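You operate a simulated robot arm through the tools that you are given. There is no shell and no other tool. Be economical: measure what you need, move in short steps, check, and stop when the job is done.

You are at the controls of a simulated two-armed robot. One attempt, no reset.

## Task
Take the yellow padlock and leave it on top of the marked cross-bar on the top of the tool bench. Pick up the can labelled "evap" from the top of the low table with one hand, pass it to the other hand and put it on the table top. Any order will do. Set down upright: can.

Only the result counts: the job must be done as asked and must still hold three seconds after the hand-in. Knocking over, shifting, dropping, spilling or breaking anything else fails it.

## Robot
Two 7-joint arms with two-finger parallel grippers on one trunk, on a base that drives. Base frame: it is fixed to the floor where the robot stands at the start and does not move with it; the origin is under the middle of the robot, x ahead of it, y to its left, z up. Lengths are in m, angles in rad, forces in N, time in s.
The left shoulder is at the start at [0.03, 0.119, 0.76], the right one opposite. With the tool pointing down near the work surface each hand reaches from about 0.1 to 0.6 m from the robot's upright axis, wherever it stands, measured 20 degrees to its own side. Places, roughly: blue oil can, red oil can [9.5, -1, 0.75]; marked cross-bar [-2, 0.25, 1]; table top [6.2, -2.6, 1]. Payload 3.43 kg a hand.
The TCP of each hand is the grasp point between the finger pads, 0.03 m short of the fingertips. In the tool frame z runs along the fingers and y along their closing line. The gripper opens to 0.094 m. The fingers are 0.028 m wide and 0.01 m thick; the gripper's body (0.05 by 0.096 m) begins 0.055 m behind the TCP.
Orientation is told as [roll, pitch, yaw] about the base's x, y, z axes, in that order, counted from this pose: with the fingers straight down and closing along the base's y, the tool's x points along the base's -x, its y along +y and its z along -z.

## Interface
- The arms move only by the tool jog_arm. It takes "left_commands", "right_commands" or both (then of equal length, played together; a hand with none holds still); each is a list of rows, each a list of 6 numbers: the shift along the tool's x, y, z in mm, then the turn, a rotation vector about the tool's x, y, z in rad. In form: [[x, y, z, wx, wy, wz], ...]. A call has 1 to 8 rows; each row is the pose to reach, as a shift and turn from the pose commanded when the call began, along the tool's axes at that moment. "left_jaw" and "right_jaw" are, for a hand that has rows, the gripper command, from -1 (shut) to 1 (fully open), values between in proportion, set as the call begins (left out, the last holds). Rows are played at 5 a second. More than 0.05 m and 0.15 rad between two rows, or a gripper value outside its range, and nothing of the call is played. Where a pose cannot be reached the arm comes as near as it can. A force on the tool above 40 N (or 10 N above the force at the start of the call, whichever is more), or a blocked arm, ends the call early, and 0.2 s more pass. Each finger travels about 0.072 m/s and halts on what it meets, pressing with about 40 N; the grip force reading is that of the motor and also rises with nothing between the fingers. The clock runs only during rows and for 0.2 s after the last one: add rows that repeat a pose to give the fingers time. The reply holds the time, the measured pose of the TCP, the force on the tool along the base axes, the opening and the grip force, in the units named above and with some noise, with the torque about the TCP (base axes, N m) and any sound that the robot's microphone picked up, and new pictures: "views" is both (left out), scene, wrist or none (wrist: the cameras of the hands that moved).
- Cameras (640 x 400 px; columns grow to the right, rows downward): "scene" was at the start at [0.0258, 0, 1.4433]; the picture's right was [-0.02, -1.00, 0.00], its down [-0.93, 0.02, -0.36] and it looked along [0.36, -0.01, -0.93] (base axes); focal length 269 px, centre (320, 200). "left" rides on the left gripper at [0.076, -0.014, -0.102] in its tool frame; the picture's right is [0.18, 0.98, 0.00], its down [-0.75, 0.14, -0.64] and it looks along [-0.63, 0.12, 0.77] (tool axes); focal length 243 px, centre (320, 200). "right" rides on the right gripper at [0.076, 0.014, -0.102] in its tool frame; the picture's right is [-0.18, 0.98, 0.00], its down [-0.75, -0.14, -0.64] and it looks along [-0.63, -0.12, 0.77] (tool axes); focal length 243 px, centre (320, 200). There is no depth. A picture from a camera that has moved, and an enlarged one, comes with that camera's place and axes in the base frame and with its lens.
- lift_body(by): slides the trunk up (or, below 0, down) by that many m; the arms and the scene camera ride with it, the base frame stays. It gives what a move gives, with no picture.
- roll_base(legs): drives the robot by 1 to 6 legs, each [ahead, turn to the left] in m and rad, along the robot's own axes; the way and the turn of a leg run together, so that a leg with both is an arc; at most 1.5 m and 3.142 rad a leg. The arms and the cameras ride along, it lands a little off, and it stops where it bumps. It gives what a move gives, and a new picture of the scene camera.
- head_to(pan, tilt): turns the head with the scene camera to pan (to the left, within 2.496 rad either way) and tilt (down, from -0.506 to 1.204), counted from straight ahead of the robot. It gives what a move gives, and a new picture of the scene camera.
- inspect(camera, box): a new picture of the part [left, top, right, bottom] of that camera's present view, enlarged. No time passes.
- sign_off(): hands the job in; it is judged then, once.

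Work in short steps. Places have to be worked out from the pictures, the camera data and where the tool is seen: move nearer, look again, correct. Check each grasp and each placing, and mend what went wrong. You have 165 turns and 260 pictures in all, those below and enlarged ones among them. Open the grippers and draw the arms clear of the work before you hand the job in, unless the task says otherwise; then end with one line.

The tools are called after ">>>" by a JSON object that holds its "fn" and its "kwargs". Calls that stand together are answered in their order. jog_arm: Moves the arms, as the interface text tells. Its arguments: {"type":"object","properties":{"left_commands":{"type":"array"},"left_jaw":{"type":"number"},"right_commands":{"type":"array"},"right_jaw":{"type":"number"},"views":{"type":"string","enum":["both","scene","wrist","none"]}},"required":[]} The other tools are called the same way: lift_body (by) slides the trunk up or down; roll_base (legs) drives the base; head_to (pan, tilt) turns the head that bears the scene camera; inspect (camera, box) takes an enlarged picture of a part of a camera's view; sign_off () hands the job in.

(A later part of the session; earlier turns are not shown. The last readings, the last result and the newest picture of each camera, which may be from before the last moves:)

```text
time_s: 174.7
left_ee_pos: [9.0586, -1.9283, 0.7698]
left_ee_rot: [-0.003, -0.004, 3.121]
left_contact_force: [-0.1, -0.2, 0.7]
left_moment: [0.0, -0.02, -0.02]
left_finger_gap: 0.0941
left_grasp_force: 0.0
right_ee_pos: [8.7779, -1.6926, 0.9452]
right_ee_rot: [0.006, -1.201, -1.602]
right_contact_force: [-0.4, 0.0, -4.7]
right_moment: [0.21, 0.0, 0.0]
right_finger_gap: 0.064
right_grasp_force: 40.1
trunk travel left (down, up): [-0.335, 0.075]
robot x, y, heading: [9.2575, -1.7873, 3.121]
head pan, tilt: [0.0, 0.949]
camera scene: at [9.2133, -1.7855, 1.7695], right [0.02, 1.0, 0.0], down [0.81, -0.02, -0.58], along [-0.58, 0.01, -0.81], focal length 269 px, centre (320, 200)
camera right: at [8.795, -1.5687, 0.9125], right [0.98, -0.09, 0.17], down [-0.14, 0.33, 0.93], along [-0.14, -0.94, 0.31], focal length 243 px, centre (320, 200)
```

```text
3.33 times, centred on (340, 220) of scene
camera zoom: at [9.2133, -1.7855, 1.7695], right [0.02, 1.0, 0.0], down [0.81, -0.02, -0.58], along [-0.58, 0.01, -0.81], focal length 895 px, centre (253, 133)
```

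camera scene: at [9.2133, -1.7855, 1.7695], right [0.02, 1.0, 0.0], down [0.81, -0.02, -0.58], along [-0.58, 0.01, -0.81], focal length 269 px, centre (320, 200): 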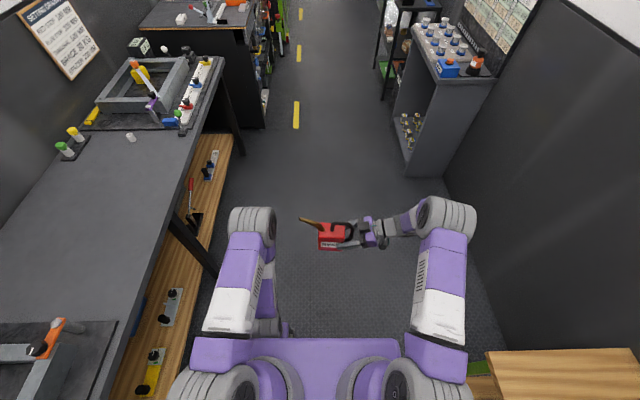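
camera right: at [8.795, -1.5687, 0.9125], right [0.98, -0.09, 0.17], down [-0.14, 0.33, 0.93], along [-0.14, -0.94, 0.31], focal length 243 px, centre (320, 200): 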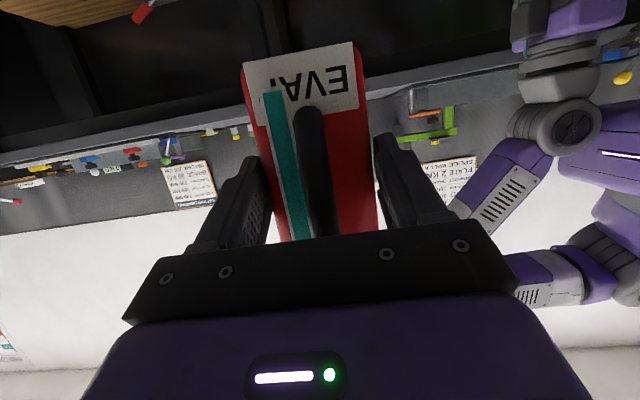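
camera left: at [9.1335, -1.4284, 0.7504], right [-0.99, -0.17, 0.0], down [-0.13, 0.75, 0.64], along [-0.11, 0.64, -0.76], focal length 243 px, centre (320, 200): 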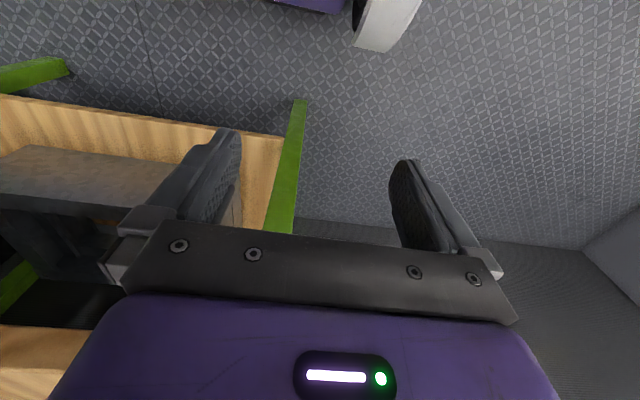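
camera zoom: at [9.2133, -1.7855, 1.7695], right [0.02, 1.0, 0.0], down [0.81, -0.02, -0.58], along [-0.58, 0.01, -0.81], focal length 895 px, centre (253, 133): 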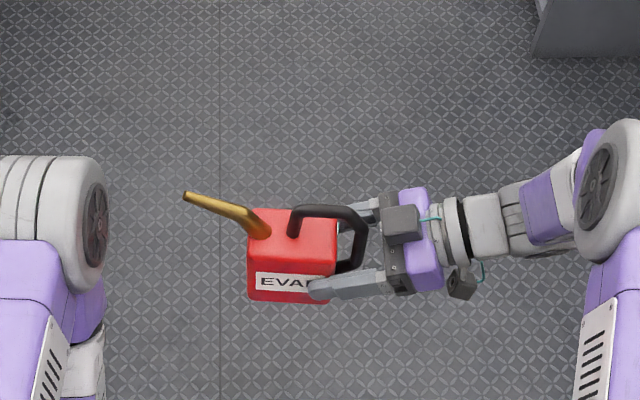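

A perfect presentation: the spout end faces left. Now bring the left hand around: first out to the left, tilted forward.

>>> {"fn": "jog_arm", "kwargs": {"left_commands": [[-19, 19, -10, 0, -0.15, 0], [-39, 38, -20, 0, -0.3, 0], [-58, 58, -30, 0, -0.45, 0], [-78, 77, -40, 0, -0.6, 0], [-97, 96, -50, 0, -0.75, 0], [-116, 115, -60, 0, -0.9, 0], [-136, 135, -70, 0, -1.05, 0], [-155, 154, -80, 0, -1.2, 0]], "left_jaw": 1, "views": "scene"}}

```text
time_s: 176.5
left_ee_pos: [8.8966, -2.0783, 0.8478]
left_ee_rot: [-0.003, -1.204, 3.121]
left_contact_force: [-0.5, -0.3, 0.1]
left_moment: [0.02, 0.0, -0.01]
left_finger_gap: 0.0938
left_grasp_force: 0.1
right_ee_pos: [8.7785, -1.6931, 0.9464]
right_ee_rot: [0.006, -1.201, -1.602]
right_contact_force: [-0.2, 0.1, -5.3]
right_moment: [0.2, -0.02, 0.03]
right_finger_gap: 0.0639
right_grasp_force: 40.3
trunk travel left (down, up): [-0.335, 0.075]
robot x, y, heading: [9.2573, -1.7874, 3.119]
head pan, tilt: [0.0, 0.949]
camera scene: at [9.2133, -1.7863, 1.7695], right [0.02, 1.0, 0.0], down [0.81, -0.02, -0.58], along [-0.58, 0.01, -0.81], focal length 269 px, centre (320, 200)
```

scene: 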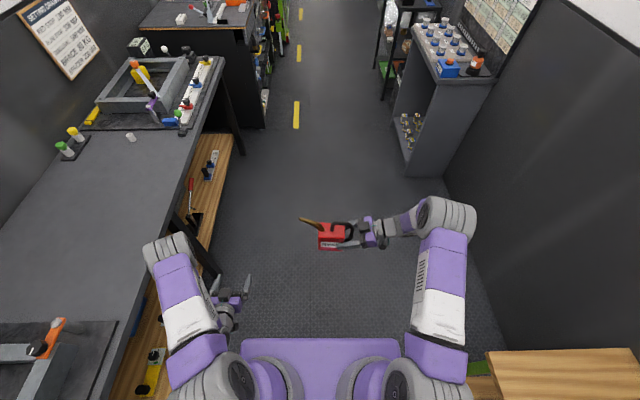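

The left elbow comes near the left bench; I'll turn the base 0.6 rad to the right so both arms work in the open corridor.

>>> {"fn": "roll_base", "kwargs": {"legs": [[0, -0.6]]}}

```text
time_s: 178.6
left_ee_pos: [8.7955, -1.8133, 0.8489]
left_ee_rot: [-0.002, -1.203, 2.501]
left_contact_force: [-0.1, 0.0, 0.1]
left_moment: [0.0, 0.0, 0.05]
left_finger_gap: 0.0937
left_grasp_force: 0.1
right_ee_pos: [8.9245, -1.4296, 0.9453]
right_ee_rot: [0.006, -1.205, -2.225]
right_contact_force: [0.6, 0.3, -5.1]
right_moment: [0.17, -0.14, -0.04]
right_finger_gap: 0.0642
right_grasp_force: 40.3
trunk travel left (down, up): [-0.335, 0.075]
robot x, y, heading: [9.2564, -1.7884, 2.495]
head pan, tilt: [0.0, 0.949]
camera scene: at [9.2222, -1.76, 1.7695], right [0.6, 0.8, 0.0], down [0.65, -0.49, -0.58], along [-0.46, 0.35, -0.81], focal length 269 px, centre (320, 200)
```

scene: 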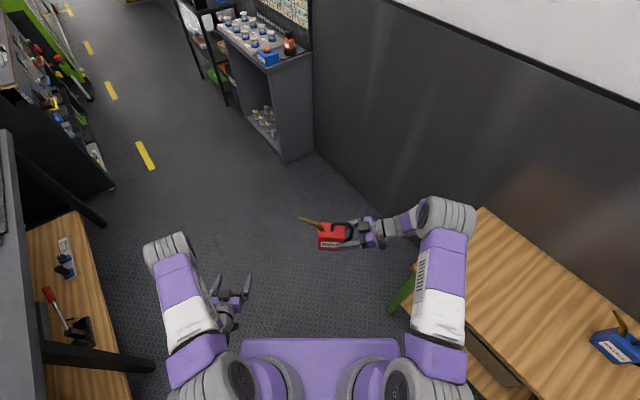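

Good clearance now. Yaw the left hand toward the can (first 1.18 rad), staying well left of the spout.

>>> {"fn": "jog_arm", "kwargs": {"left_commands": [[-12.5, -6, 8, 0.1375, 0, 0.0534], [-25, -12, 16, 0.275, 0, 0.1068], [-37.5, -19, 24, 0.4125, 0, 0.1601], [-50, -25, 32, 0.55, 0, 0.2135], [-62.5, -31, 41, 0.6875, 0, 0.2669], [-75, -37, 49, 0.825, 0, 0.3203], [-87.5, -44, 57, 0.9625, 0, 0.3736], [-100, -50, 65, 1.1, 0, 0.427]], "views": "scene"}}

```text
time_s: 180.4
left_ee_pos: [8.7494, -1.7182, 0.9195]
left_ee_rot: [0.005, -1.2, 1.313]
left_contact_force: [0.5, 0.4, 1.0]
left_moment: [0.02, 0.01, -0.03]
left_finger_gap: 0.094
left_grasp_force: 0.0
right_ee_pos: [8.9244, -1.4313, 0.945]
right_ee_rot: [0.006, -1.201, -2.227]
right_contact_force: [-0.1, -0.5, -5.2]
right_moment: [0.18, -0.19, 0.01]
right_finger_gap: 0.0639
right_grasp_force: 39.7
trunk travel left (down, up): [-0.335, 0.075]
robot x, y, heading: [9.2556, -1.7868, 2.502]
head pan, tilt: [0.0, 0.949]
camera scene: at [9.2217, -1.7597, 1.7694], right [0.6, 0.8, 0.0], down [0.65, -0.49, -0.58], along [-0.46, 0.35, -0.81], focal length 269 px, centre (320, 200)
```

scene: 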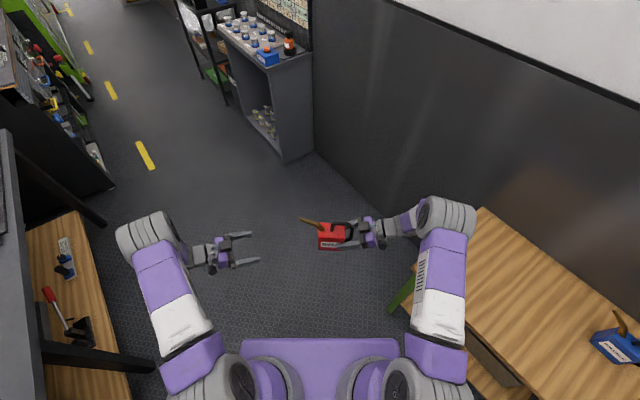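

Align the left hand opposite the right and come to 8 cm from the can's back face.

>>> {"fn": "jog_arm", "kwargs": {"left_commands": [[-17, -6, 29, 0.074, 0, 0.029], [-34, -12, 59, 0.148, 0, 0.058], [-51, -19, 88, 0.223, 0, 0.086], [-68, -25, 118, 0.297, 0, 0.115], [-85, -31, 147, 0.371, 0, 0.144], [-85, -31, 147, 0.371, 0, 0.144]], "views": "both"}}

>>> {"fn": "inspect", "kwargs": {"camera": "scene", "box": [240, 180, 420, 290]}}

```text
time_s: 181.8
left_ee_pos: [8.8203, -1.5589, 0.943]
left_ee_rot: [0.008, -1.202, 0.912]
left_contact_force: [-0.2, 0.3, -0.6]
left_moment: [0.0, -0.02, 0.0]
left_finger_gap: 0.0941
left_grasp_force: 0.1
right_ee_pos: [8.9233, -1.4318, 0.9461]
right_ee_rot: [0.007, -1.2, -2.225]
right_contact_force: [-0.8, -0.7, -5.6]
right_moment: [0.2, -0.21, 0.0]
right_finger_gap: 0.0643
right_grasp_force: 40.0
trunk travel left (down, up): [-0.335, 0.075]
robot x, y, heading: [9.2558, -1.7856, 2.5]
head pan, tilt: [0.0, 0.949]
camera scene: at [9.2217, -1.7611, 1.7695], right [0.6, 0.8, 0.0], down [0.65, -0.49, -0.58], along [-0.46, 0.35, -0.81], focal length 269 px, centre (320, 200)
camera left: at [8.7571, -1.6669, 0.9081], right [-0.82, 0.54, -0.17], down [-0.31, -0.18, 0.93], along [0.48, 0.82, 0.31], focal length 243 px, centre (320, 200)
```

scene: 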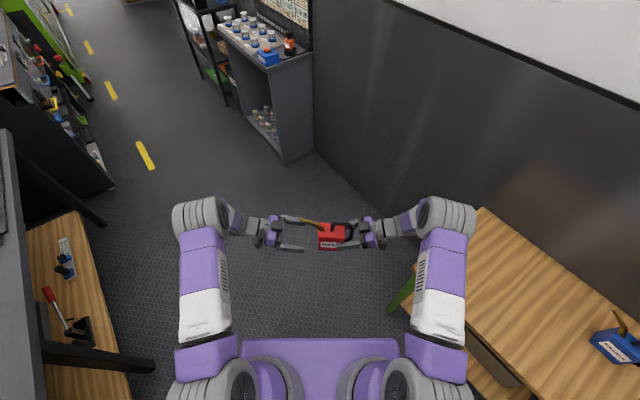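
left: 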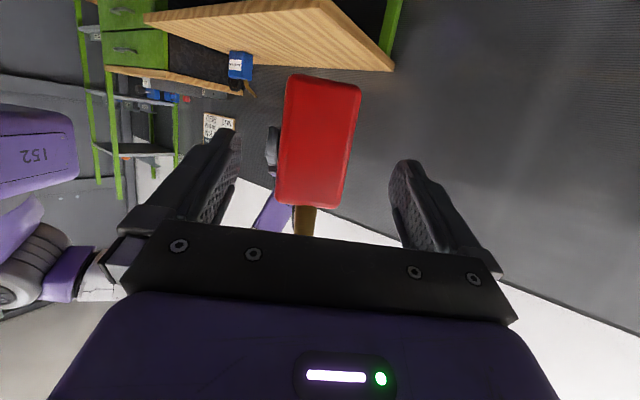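

```text
3.56 times, centred on (330, 235) of scene
camera zoom: at [9.2217, -1.7611, 1.7695], right [0.6, 0.8, 0.0], down [0.65, -0.49, -0.58], along [-0.46, 0.35, -0.81], focal length 955 px, centre (284, 76)
```

zoom: 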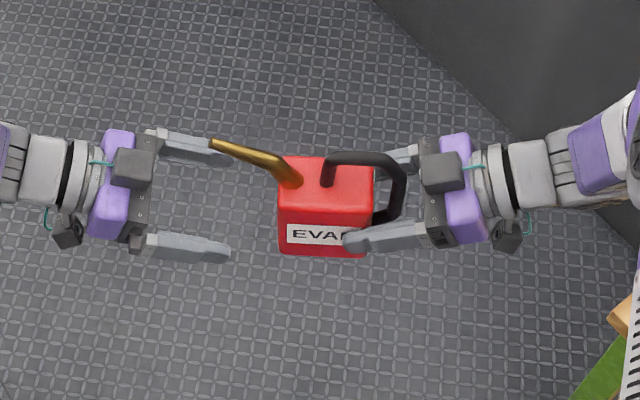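

Excellent alignment. Advance the left hand 7.8 cm so its pads straddle the back half of the can.

>>> {"fn": "jog_arm", "kwargs": {"left_commands": [[-9, -1, 24, 0, 0, 0], [-19, -3, 48, 0, 0, 0], [-28, -4, 73, 0, 0, 0], [-28, -4, 73, 0, 0, 0]], "views": "wrist"}}

>>> {"fn": "inspect", "kwargs": {"camera": "scene", "box": [240, 180, 420, 290]}}

```text
time_s: 182.8
left_ee_pos: [8.871, -1.5025, 0.9435]
left_ee_rot: [0.008, -1.201, 0.912]
left_contact_force: [-0.1, 0.9, 0.4]
left_moment: [-0.01, -0.01, -0.01]
left_finger_gap: 0.0941
left_grasp_force: 0.2
right_ee_pos: [8.9233, -1.4311, 0.9446]
right_ee_rot: [0.007, -1.199, -2.226]
right_contact_force: [-0.3, 0.2, -5.4]
right_moment: [0.15, -0.14, -0.03]
right_finger_gap: 0.0642
right_grasp_force: 40.1
trunk travel left (down, up): [-0.335, 0.075]
robot x, y, heading: [9.2592, -1.7862, 2.494]
head pan, tilt: [0.0, 0.949]
camera left: at [8.8064, -1.6095, 0.9096], right [-0.82, 0.54, -0.17], down [-0.31, -0.18, 0.94], along [0.48, 0.82, 0.31], focal length 243 px, centre (320, 200)
```

left: 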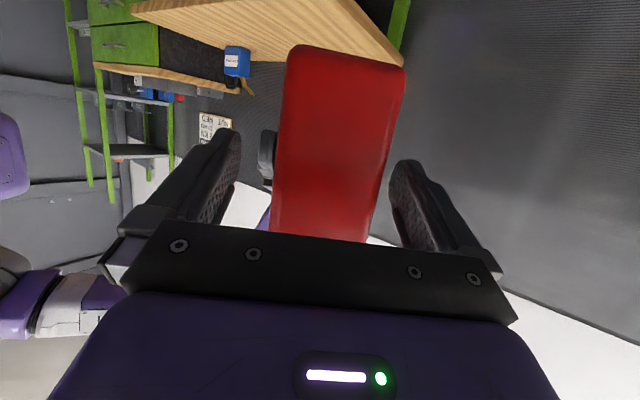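

```text
3.56 times, centred on (330, 235) of scene
camera zoom: at [9.2216, -1.7608, 1.7695], right [0.6, 0.8, 0.0], down [0.65, -0.49, -0.58], along [-0.46, 0.35, -0.81], focal length 955 px, centre (284, 76)
```

zoom: 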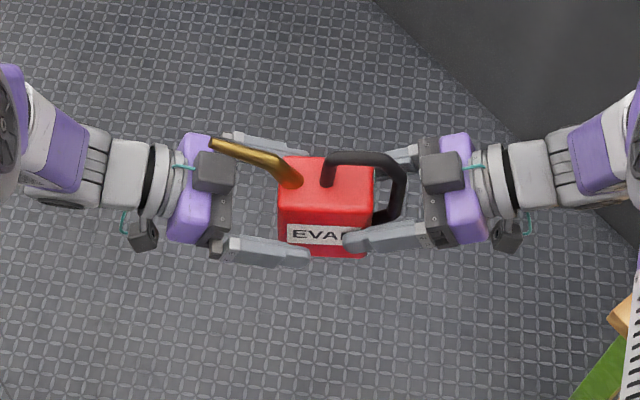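

Well placed. Close the left gripper while the right still holds.

>>> {"fn": "jog_arm", "kwargs": {"left_commands": [[0, 0, 0, 0, 0, 0], [0, 0, 0, 0, 0, 0], [0, 0, 0, 0, 0, 0], [0, 0, 0, 0, 0, 0]], "left_jaw": -1, "views": "none"}}

```text
time_s: 183.8
left_ee_pos: [8.8683, -1.5026, 0.9439]
left_ee_rot: [0.012, -1.199, 0.912]
left_contact_force: [-18.6, 7.8, -1.4]
left_moment: [0.01, -0.39, 0.78]
left_finger_gap: 0.0643
left_grasp_force: 39.9
right_ee_pos: [8.9246, -1.4311, 0.9433]
right_ee_rot: [0.009, -1.2, -2.228]
right_contact_force: [17.9, -7.1, 0.0]
right_moment: [-0.18, 0.54, 0.85]
right_finger_gap: 0.0641
right_grasp_force: 40.1
trunk travel left (down, up): [-0.335, 0.075]
robot x, y, heading: [9.2555, -1.7886, 2.498]
head pan, tilt: [0.0, 0.949]
```

Both grip at 64 mm; a 20 N sideways strain remains. Shift the left hand 4 mm along its y to relax it before release.

>>> {"fn": "jog_arm", "kwargs": {"left_commands": [[0, 4, 0, 0, 0, 0], [0, 4, 0, 0, 0, 0]], "views": "none"}}

```text
time_s: 184.4
left_ee_pos: [8.8676, -1.5012, 0.9442]
left_ee_rot: [0.01, -1.2, 0.91]
left_contact_force: [-15.7, -2.0, -0.4]
left_moment: [0.5, 0.07, 0.38]
left_finger_gap: 0.0637
left_grasp_force: 40.3
right_ee_pos: [8.924, -1.4308, 0.9453]
right_ee_rot: [0.005, -1.199, -2.23]
right_contact_force: [15.0, 1.1, -0.9]
right_moment: [-0.67, 0.04, 0.58]
right_finger_gap: 0.064
right_grasp_force: 39.3
trunk travel left (down, up): [-0.335, 0.075]
robot x, y, heading: [9.2602, -1.7869, 2.495]
head pan, tilt: [0.0, 0.949]
```

Strain eased somewhat; it's small. Open the right gripper.

>>> {"fn": "jog_arm", "kwargs": {"right_commands": [[0, 0, 0, 0, 0, 0], [0, 0, 0, 0, 0, 0], [0, 0, 0, 0, 0, 0]], "right_jaw": 1, "views": "none"}}

>>> {"fn": "inspect", "kwargs": {"camera": "scene", "box": [240, 180, 420, 290]}}

```text
time_s: 185.2
left_ee_pos: [8.868, -1.5005, 0.9448]
left_ee_rot: [0.009, -1.2, 0.912]
left_contact_force: [0.0, 0.3, 0.2]
left_moment: [-0.17, 0.15, 0.03]
left_finger_gap: 0.064
left_grasp_force: 39.6
right_ee_pos: [8.9237, -1.4309, 0.9459]
right_ee_rot: [0.003, -1.201, -2.223]
right_contact_force: [0.2, -0.2, 0.5]
right_moment: [-0.02, 0.04, 0.02]
right_finger_gap: 0.0941
right_grasp_force: 0.0
trunk travel left (down, up): [-0.335, 0.075]
robot x, y, heading: [9.2551, -1.7871, 2.494]
head pan, tilt: [0.0, 0.949]
```

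```text
3.56 times, centred on (330, 235) of scene
camera zoom: at [9.222, -1.7603, 1.7695], right [0.6, 0.8, 0.0], down [0.65, -0.49, -0.58], along [-0.46, 0.35, -0.81], focal length 955 px, centre (284, 76)
```

zoom: 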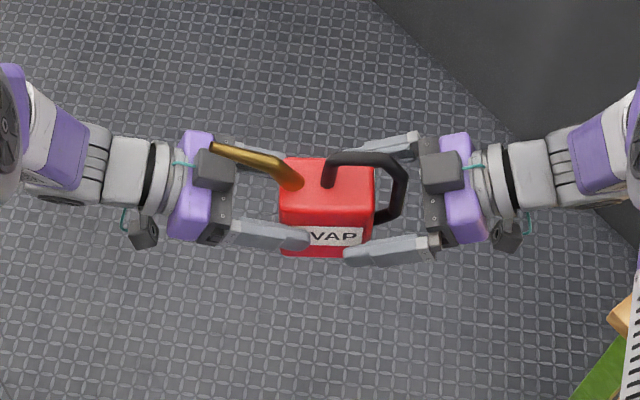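

The left now holds the can. Withdraw the right hand straight back 12 cm.

>>> {"fn": "jog_arm", "kwargs": {"right_commands": [[11, 0, -28, 0, 0, 0], [22, 0, -56, 0, 0, 0], [33, 0, -84, 0, 0, 0], [43, 0, -112, 0, 0, 0]], "views": "both"}}

```text
time_s: 186.2
left_ee_pos: [8.8684, -1.4989, 0.9449]
left_ee_rot: [0.009, -1.201, 0.912]
left_contact_force: [-0.3, 0.2, 0.4]
left_moment: [-0.19, 0.15, 0.0]
left_finger_gap: 0.0642
left_grasp_force: 40.3
right_ee_pos: [8.9956, -1.3357, 0.944]
right_ee_rot: [0.007, -1.202, -2.227]
right_contact_force: [-0.8, 1.1, 0.3]
right_moment: [0.01, -0.01, 0.05]
right_finger_gap: 0.0942
right_grasp_force: 0.0
trunk travel left (down, up): [-0.335, 0.075]
robot x, y, heading: [9.2555, -1.7873, 2.492]
head pan, tilt: [0.0, 0.949]
camera scene: at [9.2225, -1.7597, 1.7695], right [0.6, 0.8, 0.0], down [0.65, -0.49, -0.58], along [-0.46, 0.35, -0.81], focal length 269 px, centre (320, 200)
camera right: at [9.0797, -1.245, 0.911], right [0.74, -0.65, 0.17], down [0.08, 0.35, 0.93], along [-0.67, -0.68, 0.31], focal length 243 px, centre (320, 200)
```

scene: 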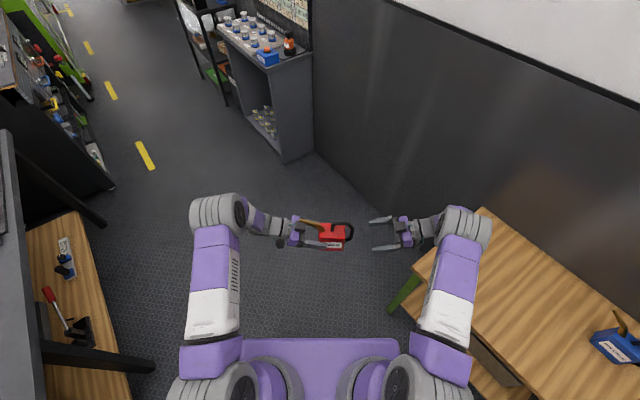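
right: 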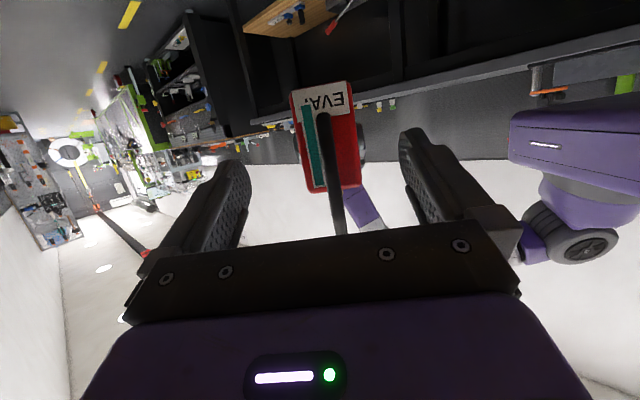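

Hand-over done; the left holds the can alone. Turn both hands back to face forward (can stays upright).

>>> {"fn": "jog_arm", "kwargs": {"left_commands": [[4, 2, -10, -0.1375, 0, -0.0534], [8, 4, -21, -0.275, 0, -0.1068], [12, 6, -31, -0.4125, 0, -0.1601], [16, 8, -42, -0.55, 0, -0.2135], [20, 9, -52, -0.6875, 0, -0.2669], [24, 11, -63, -0.825, 0, -0.3203], [29, 13, -73, -0.9625, 0, -0.3736], [33, 15, -84, -1.1, 0, -0.427]], "right_commands": [[2, 6, -4, 0.1375, 0, 0.0534], [3, 11, -9, 0.275, 0, 0.1068], [5, 17, -13, 0.4125, 0, 0.1601], [7, 22, -17, 0.55, 0, 0.2135], [9, 28, -22, 0.6875, 0, 0.2669], [10, 34, -26, 0.825, 0, 0.3203], [12, 39, -31, 0.9625, 0, 0.3736], [14, 45, -35, 1.1, 0, 0.427]], "views": "scene"}}

```text
time_s: 188.0
left_ee_pos: [8.8026, -1.5636, 0.9431]
left_ee_rot: [0.003, -1.202, 2.099]
left_contact_force: [-1.0, 0.3, 0.2]
left_moment: [-0.2, -0.1, -0.02]
left_finger_gap: 0.064
left_grasp_force: 39.9
right_ee_pos: [9.0566, -1.3336, 0.9444]
right_ee_rot: [0.001, -1.198, 2.878]
right_contact_force: [0.7, 0.1, 0.0]
right_moment: [0.0, 0.0, -0.01]
right_finger_gap: 0.0941
right_grasp_force: 0.1
trunk travel left (down, up): [-0.335, 0.075]
robot x, y, heading: [9.2543, -1.786, 2.493]
head pan, tilt: [0.0, 0.949]
camera scene: at [9.2221, -1.7606, 1.7695], right [0.6, 0.8, 0.0], down [0.65, -0.49, -0.58], along [-0.46, 0.35, -0.81], focal length 269 px, centre (320, 200)
```

scene: 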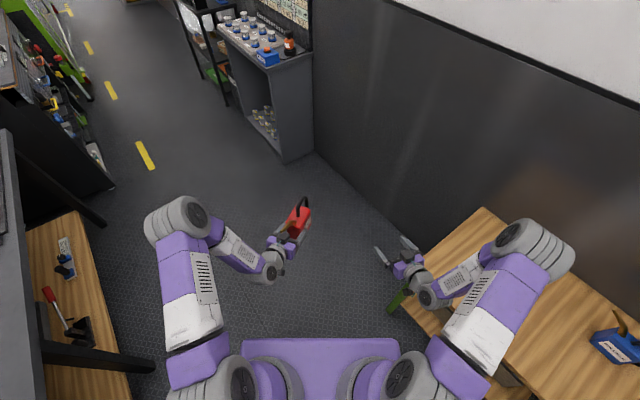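

>>> {"fn": "jog_arm", "kwargs": {"left_commands": [[0, 0, 0, -0.122, 0, -0.048], [0, 0, 0, -0.245, 0, -0.095], [0, 0, 0, -0.367, 0, -0.143], [0, 0, 0, -0.367, 0, -0.143]], "right_commands": [[5, 0, -13, 0.12, 0, 0.046], [10, 0, -26, 0.24, 0, 0.093], [15, 0, -39, 0.359, 0, 0.139], [15, 0, -39, 0.359, 0, 0.139]], "views": "none"}}

>>> {"fn": "jog_arm", "kwargs": {"right_commands": [[0, 0, 0, 0, 0.15, 0], [0, 0, 0, 0, 0.3, 0], [0, 0, 0, 0, 0.45, 0], [0, 0, 0, 0, 0.6, 0], [0, 0, 0, 0, 0.75, 0], [0, 0, 0, 0, 0.9, 0], [0, 0, 0, 0, 1.05, 0], [0, 0, 0, 0, 1.2, 0]], "views": "scene"}}

```text
time_s: 189.0
left_ee_pos: [8.8007, -1.5624, 0.9448]
left_ee_rot: [-0.005, -1.203, 2.499]
left_contact_force: [-0.3, -0.1, 0.0]
left_moment: [-0.16, -0.18, -0.02]
left_finger_gap: 0.064
left_grasp_force: 39.6
right_ee_pos: [9.0972, -1.3438, 0.9438]
right_ee_rot: [0.0, -1.199, 2.495]
right_contact_force: [0.4, 0.8, -0.9]
right_moment: [0.0, -0.01, -0.02]
right_finger_gap: 0.0939
right_grasp_force: 0.0
trunk travel left (down, up): [-0.335, 0.075]
robot x, y, heading: [9.258, -1.7908, 2.498]
head pan, tilt: [0.0, 0.949]
```

```text
time_s: 190.8
left_ee_pos: [8.7997, -1.5614, 0.9422]
left_ee_rot: [-0.004, -1.201, 2.499]
left_contact_force: [-0.1, 0.3, 0.4]
left_moment: [-0.14, -0.19, 0.0]
left_finger_gap: 0.064
left_grasp_force: 39.9
right_ee_pos: [9.0959, -1.3443, 0.9461]
right_ee_rot: [0.001, 0.0, 2.497]
right_contact_force: [0.3, 0.2, 0.3]
right_moment: [-0.03, 0.02, 0.01]
right_finger_gap: 0.0939
right_grasp_force: 0.1
trunk travel left (down, up): [-0.335, 0.075]
robot x, y, heading: [9.2572, -1.7906, 2.493]
head pan, tilt: [0.0, 0.949]
camera scene: at [9.2211, -1.7601, 1.7694], right [0.6, 0.8, 0.0], down [0.65, -0.49, -0.58], along [-0.46, 0.35, -0.81], focal length 269 px, centre (320, 200)
```

scene: 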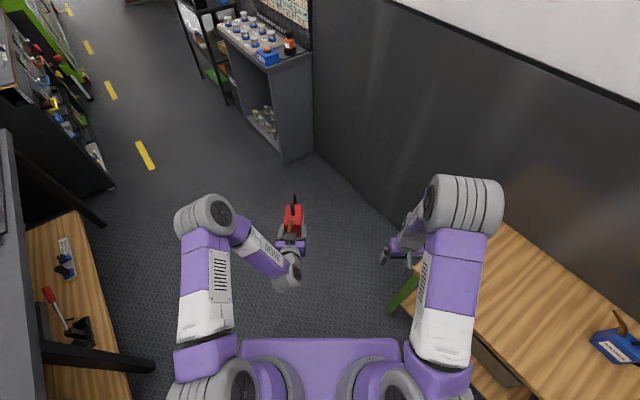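

Now drive back along the corridor to the destination table at x≈6.2.

>>> {"fn": "roll_base", "kwargs": {"legs": [[0, 0.594], [1.5, 0], [1.35, 0]]}}

>>> {"fn": "head_to", "kwargs": {"pan": 1.3, "tilt": 0.75}}

```text
time_s: 206.2
left_ee_pos: [5.9129, -1.7239, 0.9446]
left_ee_rot: [-0.003, -1.2, 3.108]
left_contact_force: [0.8, -0.1, 0.3]
left_moment: [-0.01, -0.2, 0.01]
left_finger_gap: 0.0641
left_grasp_force: 39.8
right_ee_pos: [6.0303, -1.3765, 0.9443]
right_ee_rot: [-0.001, 0.002, 3.108]
right_contact_force: [-0.1, -0.8, -0.4]
right_moment: [-0.04, 0.03, 0.01]
right_finger_gap: 0.0942
right_grasp_force: 0.0
trunk travel left (down, up): [-0.335, 0.075]
robot x, y, heading: [6.4181, -1.6489, 3.109]
head pan, tilt: [0.0, 0.949]
camera scene: at [6.3734, -1.6446, 1.7695], right [0.04, 1.0, 0.0], down [0.81, -0.03, -0.58], along [-0.58, 0.02, -0.81], focal length 269 px, centre (320, 200)
```

scene: 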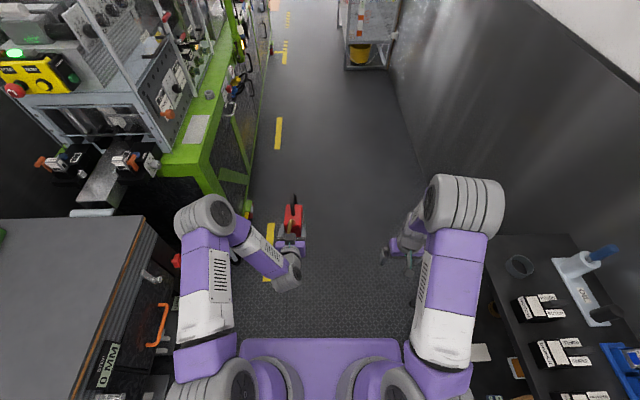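

```text
time_s: 207.7
left_ee_pos: [5.9152, -1.724, 0.9438]
left_ee_rot: [-0.004, -1.203, 3.108]
left_contact_force: [0.4, 0.6, 0.8]
left_moment: [0.02, -0.24, 0.02]
left_finger_gap: 0.0637
left_grasp_force: 39.8
right_ee_pos: [6.03, -1.3763, 0.9448]
right_ee_rot: [0.0, 0.001, 3.109]
right_contact_force: [-0.3, -0.9, -0.3]
right_moment: [0.02, 0.02, 0.01]
right_finger_gap: 0.0939
right_grasp_force: 0.1
trunk travel left (down, up): [-0.335, 0.075]
robot x, y, heading: [6.4204, -1.6459, 3.109]
head pan, tilt: [1.3, 0.75]
camera scene: at [6.4213, -1.7262, 1.785], right [-0.95, 0.3, 0.0], down [0.21, 0.65, -0.73], along [-0.22, -0.7, -0.68], focal length 269 px, centre (320, 200)
```

scene: 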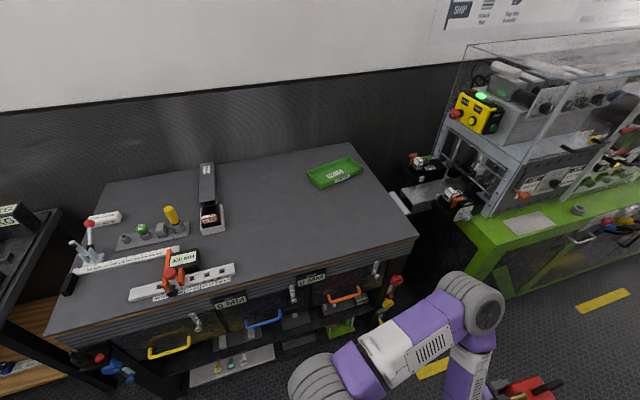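

The destination bench: top z≈0.92, front edge y≈−2.28, free spot around (6.25, −2.5). Raise the can above bench height and pull the right hand back.

>>> {"fn": "jog_arm", "kwargs": {"left_commands": [[-30, 0, -12, 0, 0, 0], [-60, 0, -23, 0, 0, 0], [-91, 0, -35, 0, 0, 0], [-121, 0, -47, 0, 0, 0], [-121, 0, -47, 0, 0, 0]], "right_commands": [[30, 0, -15, 0, 0, 0], [60, 0, -30, 0, 0, 0], [90, 0, -45, 0, 0, 0], [110, 0, -60, 0, 0, 0], [110, 0, -60, 0, 0, 0]], "views": "none"}}

>>> {"fn": "lift_body", "kwargs": {"by": 0.04}}

```text
time_s: 208.9
left_ee_pos: [5.9129, -1.7239, 1.0763]
left_ee_rot: [-0.004, -1.2, 3.107]
left_contact_force: [-0.3, -0.5, -5.8]
left_moment: [0.0, -0.24, 0.0]
left_finger_gap: 0.064
left_grasp_force: 39.9
right_ee_pos: [6.1403, -1.3788, 1.0064]
right_ee_rot: [0.001, 0.002, 3.108]
right_contact_force: [-0.5, 0.3, -0.4]
right_moment: [0.0, 0.02, -0.02]
right_finger_gap: 0.0942
right_grasp_force: 0.0
trunk travel left (down, up): [-0.335, 0.075]
robot x, y, heading: [6.4162, -1.6482, 3.107]
head pan, tilt: [1.3, 0.75]
```

```text
time_s: 209.7
left_ee_pos: [5.9144, -1.7234, 1.1164]
left_ee_rot: [-0.004, -1.203, 3.11]
left_contact_force: [0.0, 0.3, -4.7]
left_moment: [-0.01, -0.26, -0.03]
left_finger_gap: 0.0639
left_grasp_force: 39.7
right_ee_pos: [6.1399, -1.3781, 1.0476]
right_ee_rot: [0.0, 0.002, 3.107]
right_contact_force: [0.7, 0.5, -0.4]
right_moment: [-0.01, 0.02, -0.03]
right_finger_gap: 0.0942
right_grasp_force: 0.1
trunk travel left (down, up): [-0.375, 0.035]
robot x, y, heading: [6.4188, -1.6439, 3.105]
head pan, tilt: [1.3, 0.75]
```

Drive 0.14 m, then turn left to face the bench.

>>> {"fn": "roll_base", "kwargs": {"legs": [[0.14, 0], [0, 1.6]]}}

>>> {"fn": "head_to", "kwargs": {"pan": 0.1, "tilt": 0.9}}

```text
time_s: 215.0
left_ee_pos: [6.3911, -2.1392, 1.1157]
left_ee_rot: [-0.004, -1.202, -1.527]
left_contact_force: [-0.1, 0.9, -4.9]
left_moment: [0.24, 0.0, 0.03]
left_finger_gap: 0.0642
left_grasp_force: 39.5
right_ee_pos: [6.0294, -1.9386, 1.0466]
right_ee_rot: [-0.001, 0.001, -1.527]
right_contact_force: [-0.6, -0.1, 0.6]
right_moment: [-0.01, 0.02, -0.01]
right_finger_gap: 0.094
right_grasp_force: 0.1
trunk travel left (down, up): [-0.375, 0.035]
robot x, y, heading: [6.276, -1.643, -1.529]
head pan, tilt: [1.3, 0.75]
camera scene: at [6.3544, -1.6306, 1.825], right [-0.23, -0.97, 0.0], down [-0.66, 0.15, -0.73], along [0.71, -0.17, -0.68], focal length 269 px, centre (320, 200)
```

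scene: 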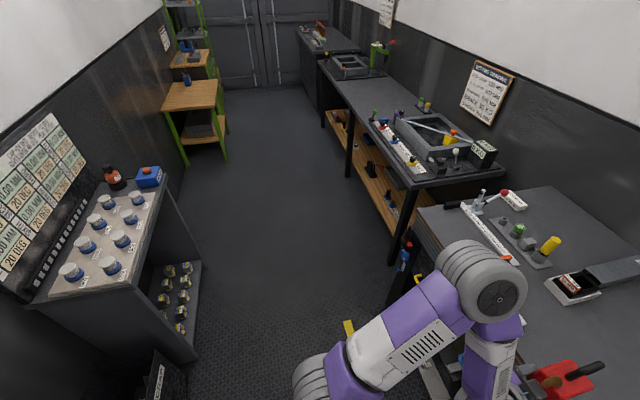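

```text
time_s: 216.4
left_ee_pos: [6.3897, -2.1378, 1.1158]
left_ee_rot: [-0.002, -1.203, -1.527]
left_contact_force: [0.1, 1.4, -5.8]
left_moment: [0.25, -0.01, 0.0]
left_finger_gap: 0.064
left_grasp_force: 40.1
right_ee_pos: [6.0287, -1.9396, 1.0473]
right_ee_rot: [0.001, 0.001, -1.526]
right_contact_force: [0.6, 0.8, -0.6]
right_moment: [0.02, -0.01, -0.01]
right_finger_gap: 0.0941
right_grasp_force: 0.1
trunk travel left (down, up): [-0.375, 0.035]
robot x, y, heading: [6.2787, -1.6443, -1.531]
head pan, tilt: [0.099, 0.901]
camera scene: at [6.2843, -1.6866, 1.8131], right [-0.99, -0.14, 0.0], down [-0.11, 0.78, -0.62], along [0.09, -0.61, -0.78], focal length 269 px, centre (320, 200)
```

scene: 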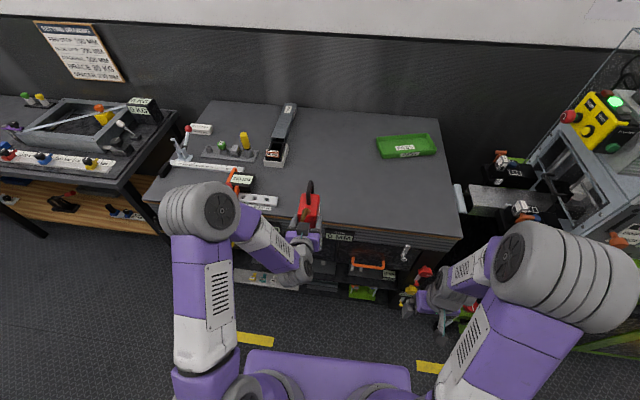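

Facing the bench; drive 0.2 m closer, then shift the hand right over the clear spot.

>>> {"fn": "roll_base", "kwargs": {"legs": [[0.2, 0]]}}

>>> {"fn": "jog_arm", "kwargs": {"left_commands": [[0, -30, 0, 0, 0, 0], [0, -60, 0, 0, 0, 0], [0, -90, 0, 0, 0, 0], [0, -115, 0, 0, 0, 0], [0, -115, 0, 0, 0, 0]], "views": "both"}}

```text
time_s: 218.0
left_ee_pos: [6.4016, -2.3408, 1.1149]
left_ee_rot: [-0.004, -1.203, -1.523]
left_contact_force: [0.8, -0.2, -5.4]
left_moment: [0.24, 0.03, 0.0]
left_finger_gap: 0.0641
left_grasp_force: 40.0
right_ee_pos: [6.0395, -2.1439, 1.0473]
right_ee_rot: [0.0, 0.002, -1.521]
right_contact_force: [-0.4, -0.8, -1.3]
right_moment: [0.03, 0.0, 0.0]
right_finger_gap: 0.0941
right_grasp_force: 0.1
trunk travel left (down, up): [-0.375, 0.035]
robot x, y, heading: [6.2834, -1.8432, -1.524]
head pan, tilt: [0.099, 0.901]
camera scene: at [6.2936, -1.8903, 1.8131], right [-0.99, -0.15, 0.0], down [-0.11, 0.78, -0.62], along [0.09, -0.61, -0.78], focal length 269 px, centre (320, 200)
```

scene: 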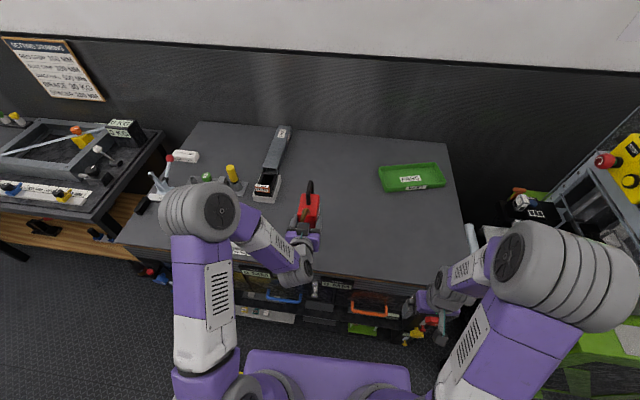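

```text
time_s: 219.2
left_ee_pos: [6.2876, -2.3468, 1.1137]
left_ee_rot: [-0.006, -1.201, -1.519]
left_contact_force: [0.6, -0.4, -5.8]
left_moment: [0.28, 0.02, 0.0]
left_finger_gap: 0.0638
left_grasp_force: 40.2
right_ee_pos: [6.0394, -2.1444, 1.0471]
right_ee_rot: [0.001, 0.002, -1.522]
right_contact_force: [-0.6, 0.2, 0.4]
right_moment: [0.01, 0.05, 0.01]
right_finger_gap: 0.0938
right_grasp_force: 0.1
trunk travel left (down, up): [-0.375, 0.035]
robot x, y, heading: [6.2808, -1.8469, -1.521]
head pan, tilt: [0.099, 0.901]
camera scene: at [6.2947, -1.8901, 1.8131], right [-0.99, -0.15, 0.0], down [-0.12, 0.78, -0.62], along [0.09, -0.61, -0.78], focal length 269 px, centre (320, 200)
camera left: at [6.2666, -2.2248, 1.0804], right [0.98, 0.11, -0.17], down [0.13, 0.33, 0.93], along [0.16, -0.94, 0.31], focal length 243 px, centre (320, 200)
```

scene: 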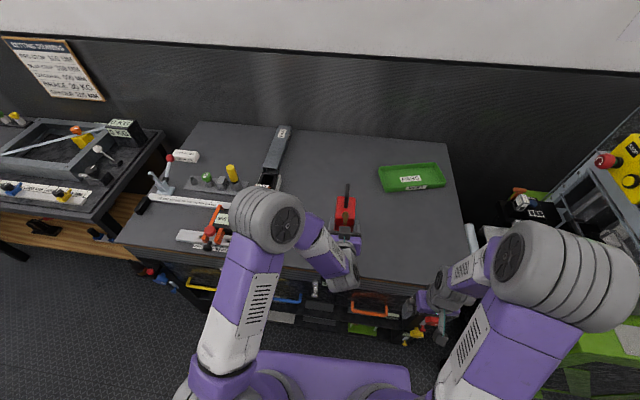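
left: 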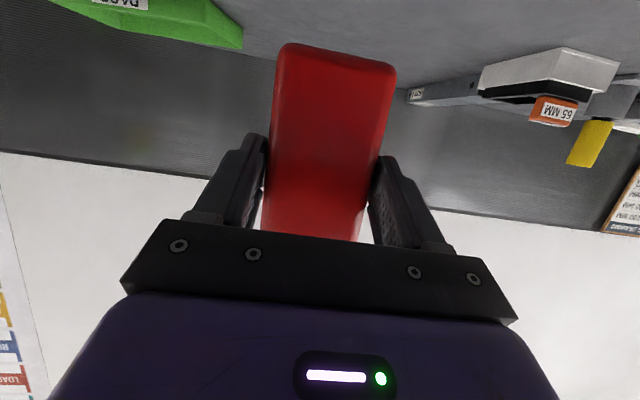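

Clear spot below. Move 5.5 cm further in and lower 5 cm.

>>> {"fn": "jog_arm", "kwargs": {"left_commands": [[-10, 0, 26, 0, 0, 0], [-20, 0, 51, 0, 0, 0], [3, 0, 60, 0, 0, 0], [27, 0, 69, 0, 0, 0], [27, 0, 69, 0, 0, 0]], "views": "both"}}

>>> {"fn": "inspect", "kwargs": {"camera": "scene", "box": [280, 140, 440, 260]}}

```text
time_s: 220.4
left_ee_pos: [6.2888, -2.4027, 1.0667]
left_ee_rot: [-0.003, -1.202, -1.522]
left_contact_force: [0.0, 0.2, -6.0]
left_moment: [0.28, 0.02, -0.05]
left_finger_gap: 0.0641
left_grasp_force: 39.6
right_ee_pos: [6.0377, -2.1432, 1.0483]
right_ee_rot: [-0.001, 0.004, -1.522]
right_contact_force: [0.3, 0.7, -0.3]
right_moment: [-0.02, 0.02, 0.04]
right_finger_gap: 0.0942
right_grasp_force: 0.1
trunk travel left (down, up): [-0.375, 0.035]
robot x, y, heading: [6.2849, -1.8464, -1.527]
head pan, tilt: [0.099, 0.901]
camera scene: at [6.2936, -1.8897, 1.8131], right [-0.99, -0.15, 0.0], down [-0.11, 0.78, -0.62], along [0.09, -0.61, -0.78], focal length 269 px, centre (320, 200)
camera left: at [6.2687, -2.2802, 1.0319], right [0.98, 0.11, -0.17], down [0.13, 0.33, 0.93], along [0.16, -0.94, 0.31], focal length 243 px, centre (320, 200)
```

scene: 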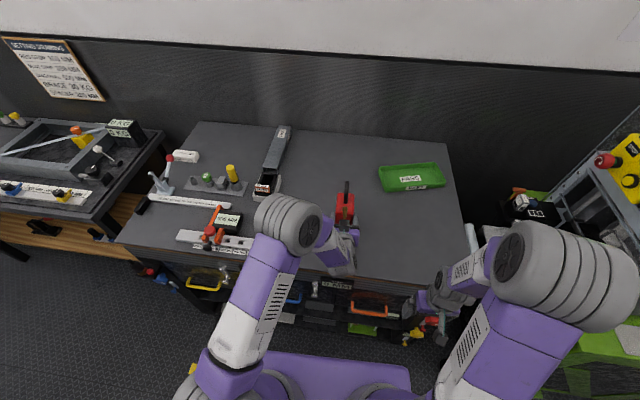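
left: 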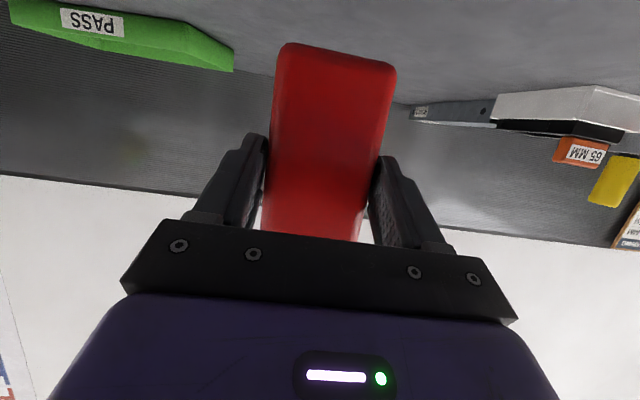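

```text
3.33 times, centred on (360, 200) of scene
camera zoom: at [6.2936, -1.8897, 1.8131], right [-0.99, -0.15, 0.0], down [-0.11, 0.78, -0.62], along [0.09, -0.61, -0.78], focal length 895 px, centre (187, 200)
```

zoom: 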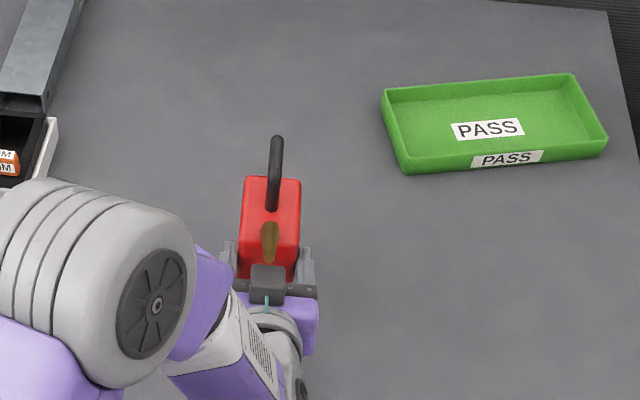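

Clear. Lower in 2 cm increments watching for contact.

>>> {"fn": "jog_arm", "kwargs": {"left_commands": [[9, 0, 4, 0, 0, 0], [19, 0, 7, 0, 0, 0], [28, 0, 11, 0, 0, 0], [28, 0, 11, 0, 0, 0]], "views": "none"}}

>>> {"fn": "inspect", "kwargs": {"camera": "left", "box": [200, 0, 460, 160]}}

```text
time_s: 221.4
left_ee_pos: [6.2889, -2.4016, 1.0371]
left_ee_rot: [-0.002, -1.203, -1.521]
left_contact_force: [0.5, -0.4, -5.8]
left_moment: [0.27, 0.02, 0.0]
left_finger_gap: 0.0642
left_grasp_force: 40.0
right_ee_pos: [6.0397, -2.1439, 1.0482]
right_ee_rot: [0.0, 0.001, -1.522]
right_contact_force: [0.1, -0.9, 0.3]
right_moment: [0.01, 0.05, 0.01]
right_finger_gap: 0.094
right_grasp_force: 0.0
trunk travel left (down, up): [-0.375, 0.035]
robot x, y, heading: [6.2826, -1.8467, -1.524]
head pan, tilt: [0.099, 0.901]
```

```text
2.46 times, centred on (330, 80) of left
camera zoom: at [6.2686, -2.2801, 1.0021], right [0.98, 0.11, -0.17], down [0.13, 0.33, 0.93], along [0.16, -0.94, 0.31], focal length 597 px, centre (295, 495)
```

zoom: 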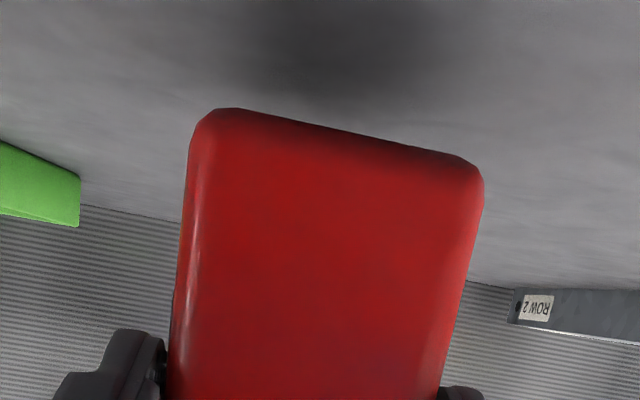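

Shadow gap still visible; lower 2.5 cm more.

>>> {"fn": "jog_arm", "kwargs": {"left_commands": [[8, 0, 3, 0, 0, 0], [16, 0, 6, 0, 0, 0], [23, 0, 9, 0, 0, 0], [23, 0, 9, 0, 0, 0]], "views": "none"}}

>>> {"fn": "inspect", "kwargs": {"camera": "left", "box": [200, 0, 460, 160]}}

```text
time_s: 222.4
left_ee_pos: [6.2879, -2.4007, 1.0151]
left_ee_rot: [-0.007, -1.212, -1.519]
left_contact_force: [1.7, -3.1, 17.3]
left_moment: [0.08, -0.48, -0.04]
left_finger_gap: 0.0641
left_grasp_force: 39.9
right_ee_pos: [6.0406, -2.1421, 1.0479]
right_ee_rot: [0.001, 0.0, -1.521]
right_contact_force: [0.2, 0.2, 1.3]
right_moment: [0.02, 0.01, 0.03]
right_finger_gap: 0.0943
right_grasp_force: 0.0
trunk travel left (down, up): [-0.375, 0.035]
robot x, y, heading: [6.2822, -1.8442, -1.521]
head pan, tilt: [0.099, 0.901]
```

```text
2.46 times, centred on (330, 80) of left
camera zoom: at [6.267, -2.2803, 0.9796], right [0.98, 0.11, -0.17], down [0.13, 0.34, 0.93], along [0.16, -0.93, 0.32], focal length 597 px, centre (295, 495)
```

zoom: 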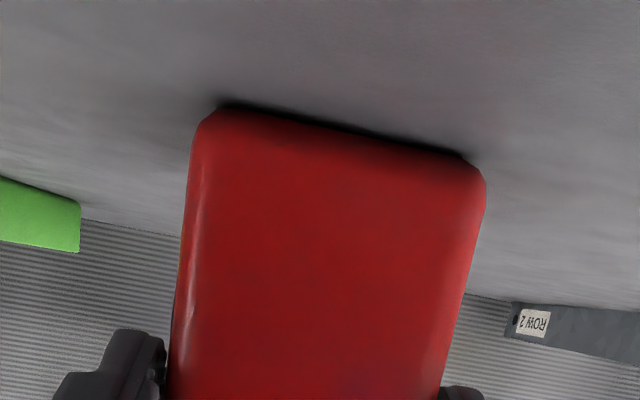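

Contact at TCP z≈1.015 (17 N up). Ease 2 mm, then open gradually.

>>> {"fn": "jog_arm", "kwargs": {"left_commands": [[-1, 0, 0, 0, 0, 0], [-2, 0, -1, 0, 0, 0], [-2, 0, -1, 0, 0, 0]], "views": "none"}}

>>> {"fn": "jog_arm", "kwargs": {"left_commands": [[0, 0, 0, 0, 0, 0], [0, 0, 0, 0, 0, 0]], "left_jaw": 0.55, "views": "none"}}

>>> {"fn": "inspect", "kwargs": {"camera": "left", "box": [160, 0, 480, 200]}}

```text
time_s: 223.2
left_ee_pos: [6.2869, -2.4019, 1.0157]
left_ee_rot: [-0.009, -1.21, -1.517]
left_contact_force: [0.0, -9.0, 19.4]
left_moment: [-0.36, 0.16, 0.0]
left_finger_gap: 0.064
left_grasp_force: 40.1
right_ee_pos: [6.0383, -2.1426, 1.0473]
right_ee_rot: [0.002, 0.001, -1.521]
right_contact_force: [0.3, 0.3, -0.5]
right_moment: [0.01, -0.03, -0.03]
right_finger_gap: 0.0938
right_grasp_force: 0.0
trunk travel left (down, up): [-0.375, 0.035]
robot x, y, heading: [6.2827, -1.8458, -1.521]
head pan, tilt: [0.099, 0.901]
```

```text
time_s: 223.8
left_ee_pos: [6.2879, -2.3991, 1.0128]
left_ee_rot: [-0.002, -1.201, -1.522]
left_contact_force: [-1.1, -0.3, 0.0]
left_moment: [0.01, 0.02, -0.01]
left_finger_gap: 0.0731
left_grasp_force: 0.0
right_ee_pos: [6.0392, -2.1435, 1.0476]
right_ee_rot: [0.002, 0.001, -1.523]
right_contact_force: [0.4, -0.1, -0.3]
right_moment: [0.0, -0.02, -0.01]
right_finger_gap: 0.094
right_grasp_force: 0.0
trunk travel left (down, up): [-0.375, 0.035]
robot x, y, heading: [6.2821, -1.845, -1.529]
head pan, tilt: [0.099, 0.901]
```

```text
2.00 times, centred on (320, 100) of left
camera zoom: at [6.2674, -2.2781, 0.978], right [0.98, 0.11, -0.17], down [0.13, 0.33, 0.93], along [0.16, -0.94, 0.31], focal length 485 px, centre (320, 400)
```

zoom: 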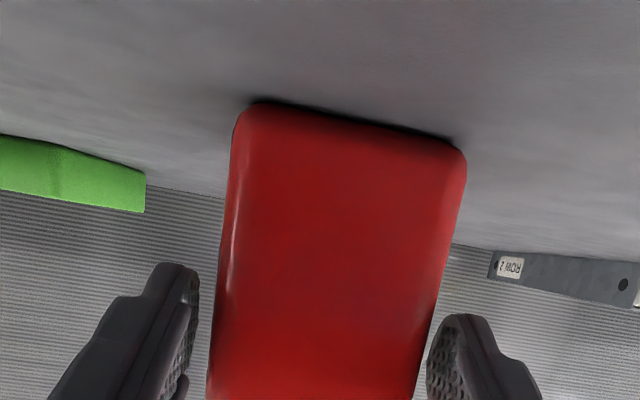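

Free and standing. Open fully and back straight out 15 cm horizontally.

>>> {"fn": "jog_arm", "kwargs": {"left_commands": [[0, 0, 0, 0, 0, 0], [0, 0, 0, 0, 0, 0], [9, 0, -23, 0, 0, 0], [18, 0, -46, 0, 0, 0], [34, 0, -88, 0, 0, 0], [50, 0, -130, 0, 0, 0], [50, 0, -130, 0, 0, 0]], "left_jaw": 1, "views": "both"}}

>>> {"fn": "inspect", "kwargs": {"camera": "scene", "box": [280, 140, 440, 260]}}

```text
time_s: 225.4
left_ee_pos: [6.2819, -2.2632, 1.0135]
left_ee_rot: [-0.005, -1.204, -1.52]
left_contact_force: [0.9, 0.7, 0.0]
left_moment: [-0.04, -0.02, -0.01]
left_finger_gap: 0.0938
left_grasp_force: 0.0
right_ee_pos: [6.04, -2.1437, 1.0475]
right_ee_rot: [0.001, 0.002, -1.521]
right_contact_force: [-0.6, 0.4, -0.2]
right_moment: [0.02, 0.03, 0.01]
right_finger_gap: 0.0941
right_grasp_force: 0.0
trunk travel left (down, up): [-0.375, 0.035]
robot x, y, heading: [6.2802, -1.8472, -1.517]
head pan, tilt: [0.099, 0.901]
camera scene: at [6.294, -1.8903, 1.8131], right [-0.99, -0.15, 0.0], down [-0.12, 0.78, -0.62], along [0.09, -0.61, -0.78], focal length 269 px, centre (320, 200)
camera left: at [6.2622, -2.1416, 0.9782], right [0.98, 0.11, -0.17], down [0.13, 0.33, 0.93], along [0.16, -0.94, 0.31], focal length 243 px, centre (320, 200)
```

scene: 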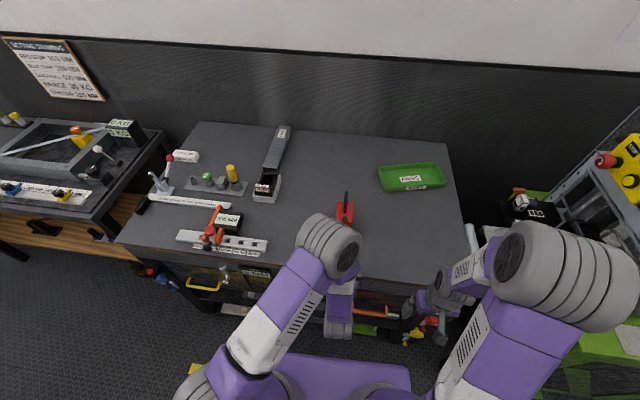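
left: 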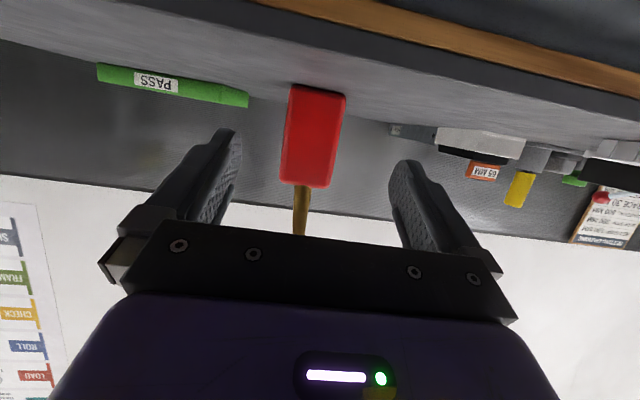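

```text
3.33 times, centred on (360, 200) of scene
camera zoom: at [6.294, -1.8903, 1.8131], right [-0.99, -0.15, 0.0], down [-0.12, 0.78, -0.62], along [0.09, -0.61, -0.78], focal length 895 px, centre (187, 200)
```

zoom: 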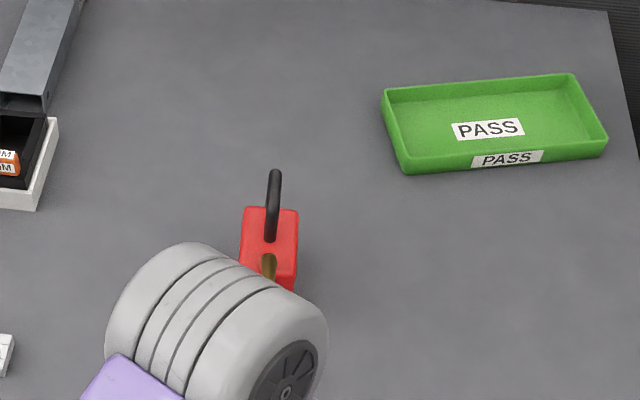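

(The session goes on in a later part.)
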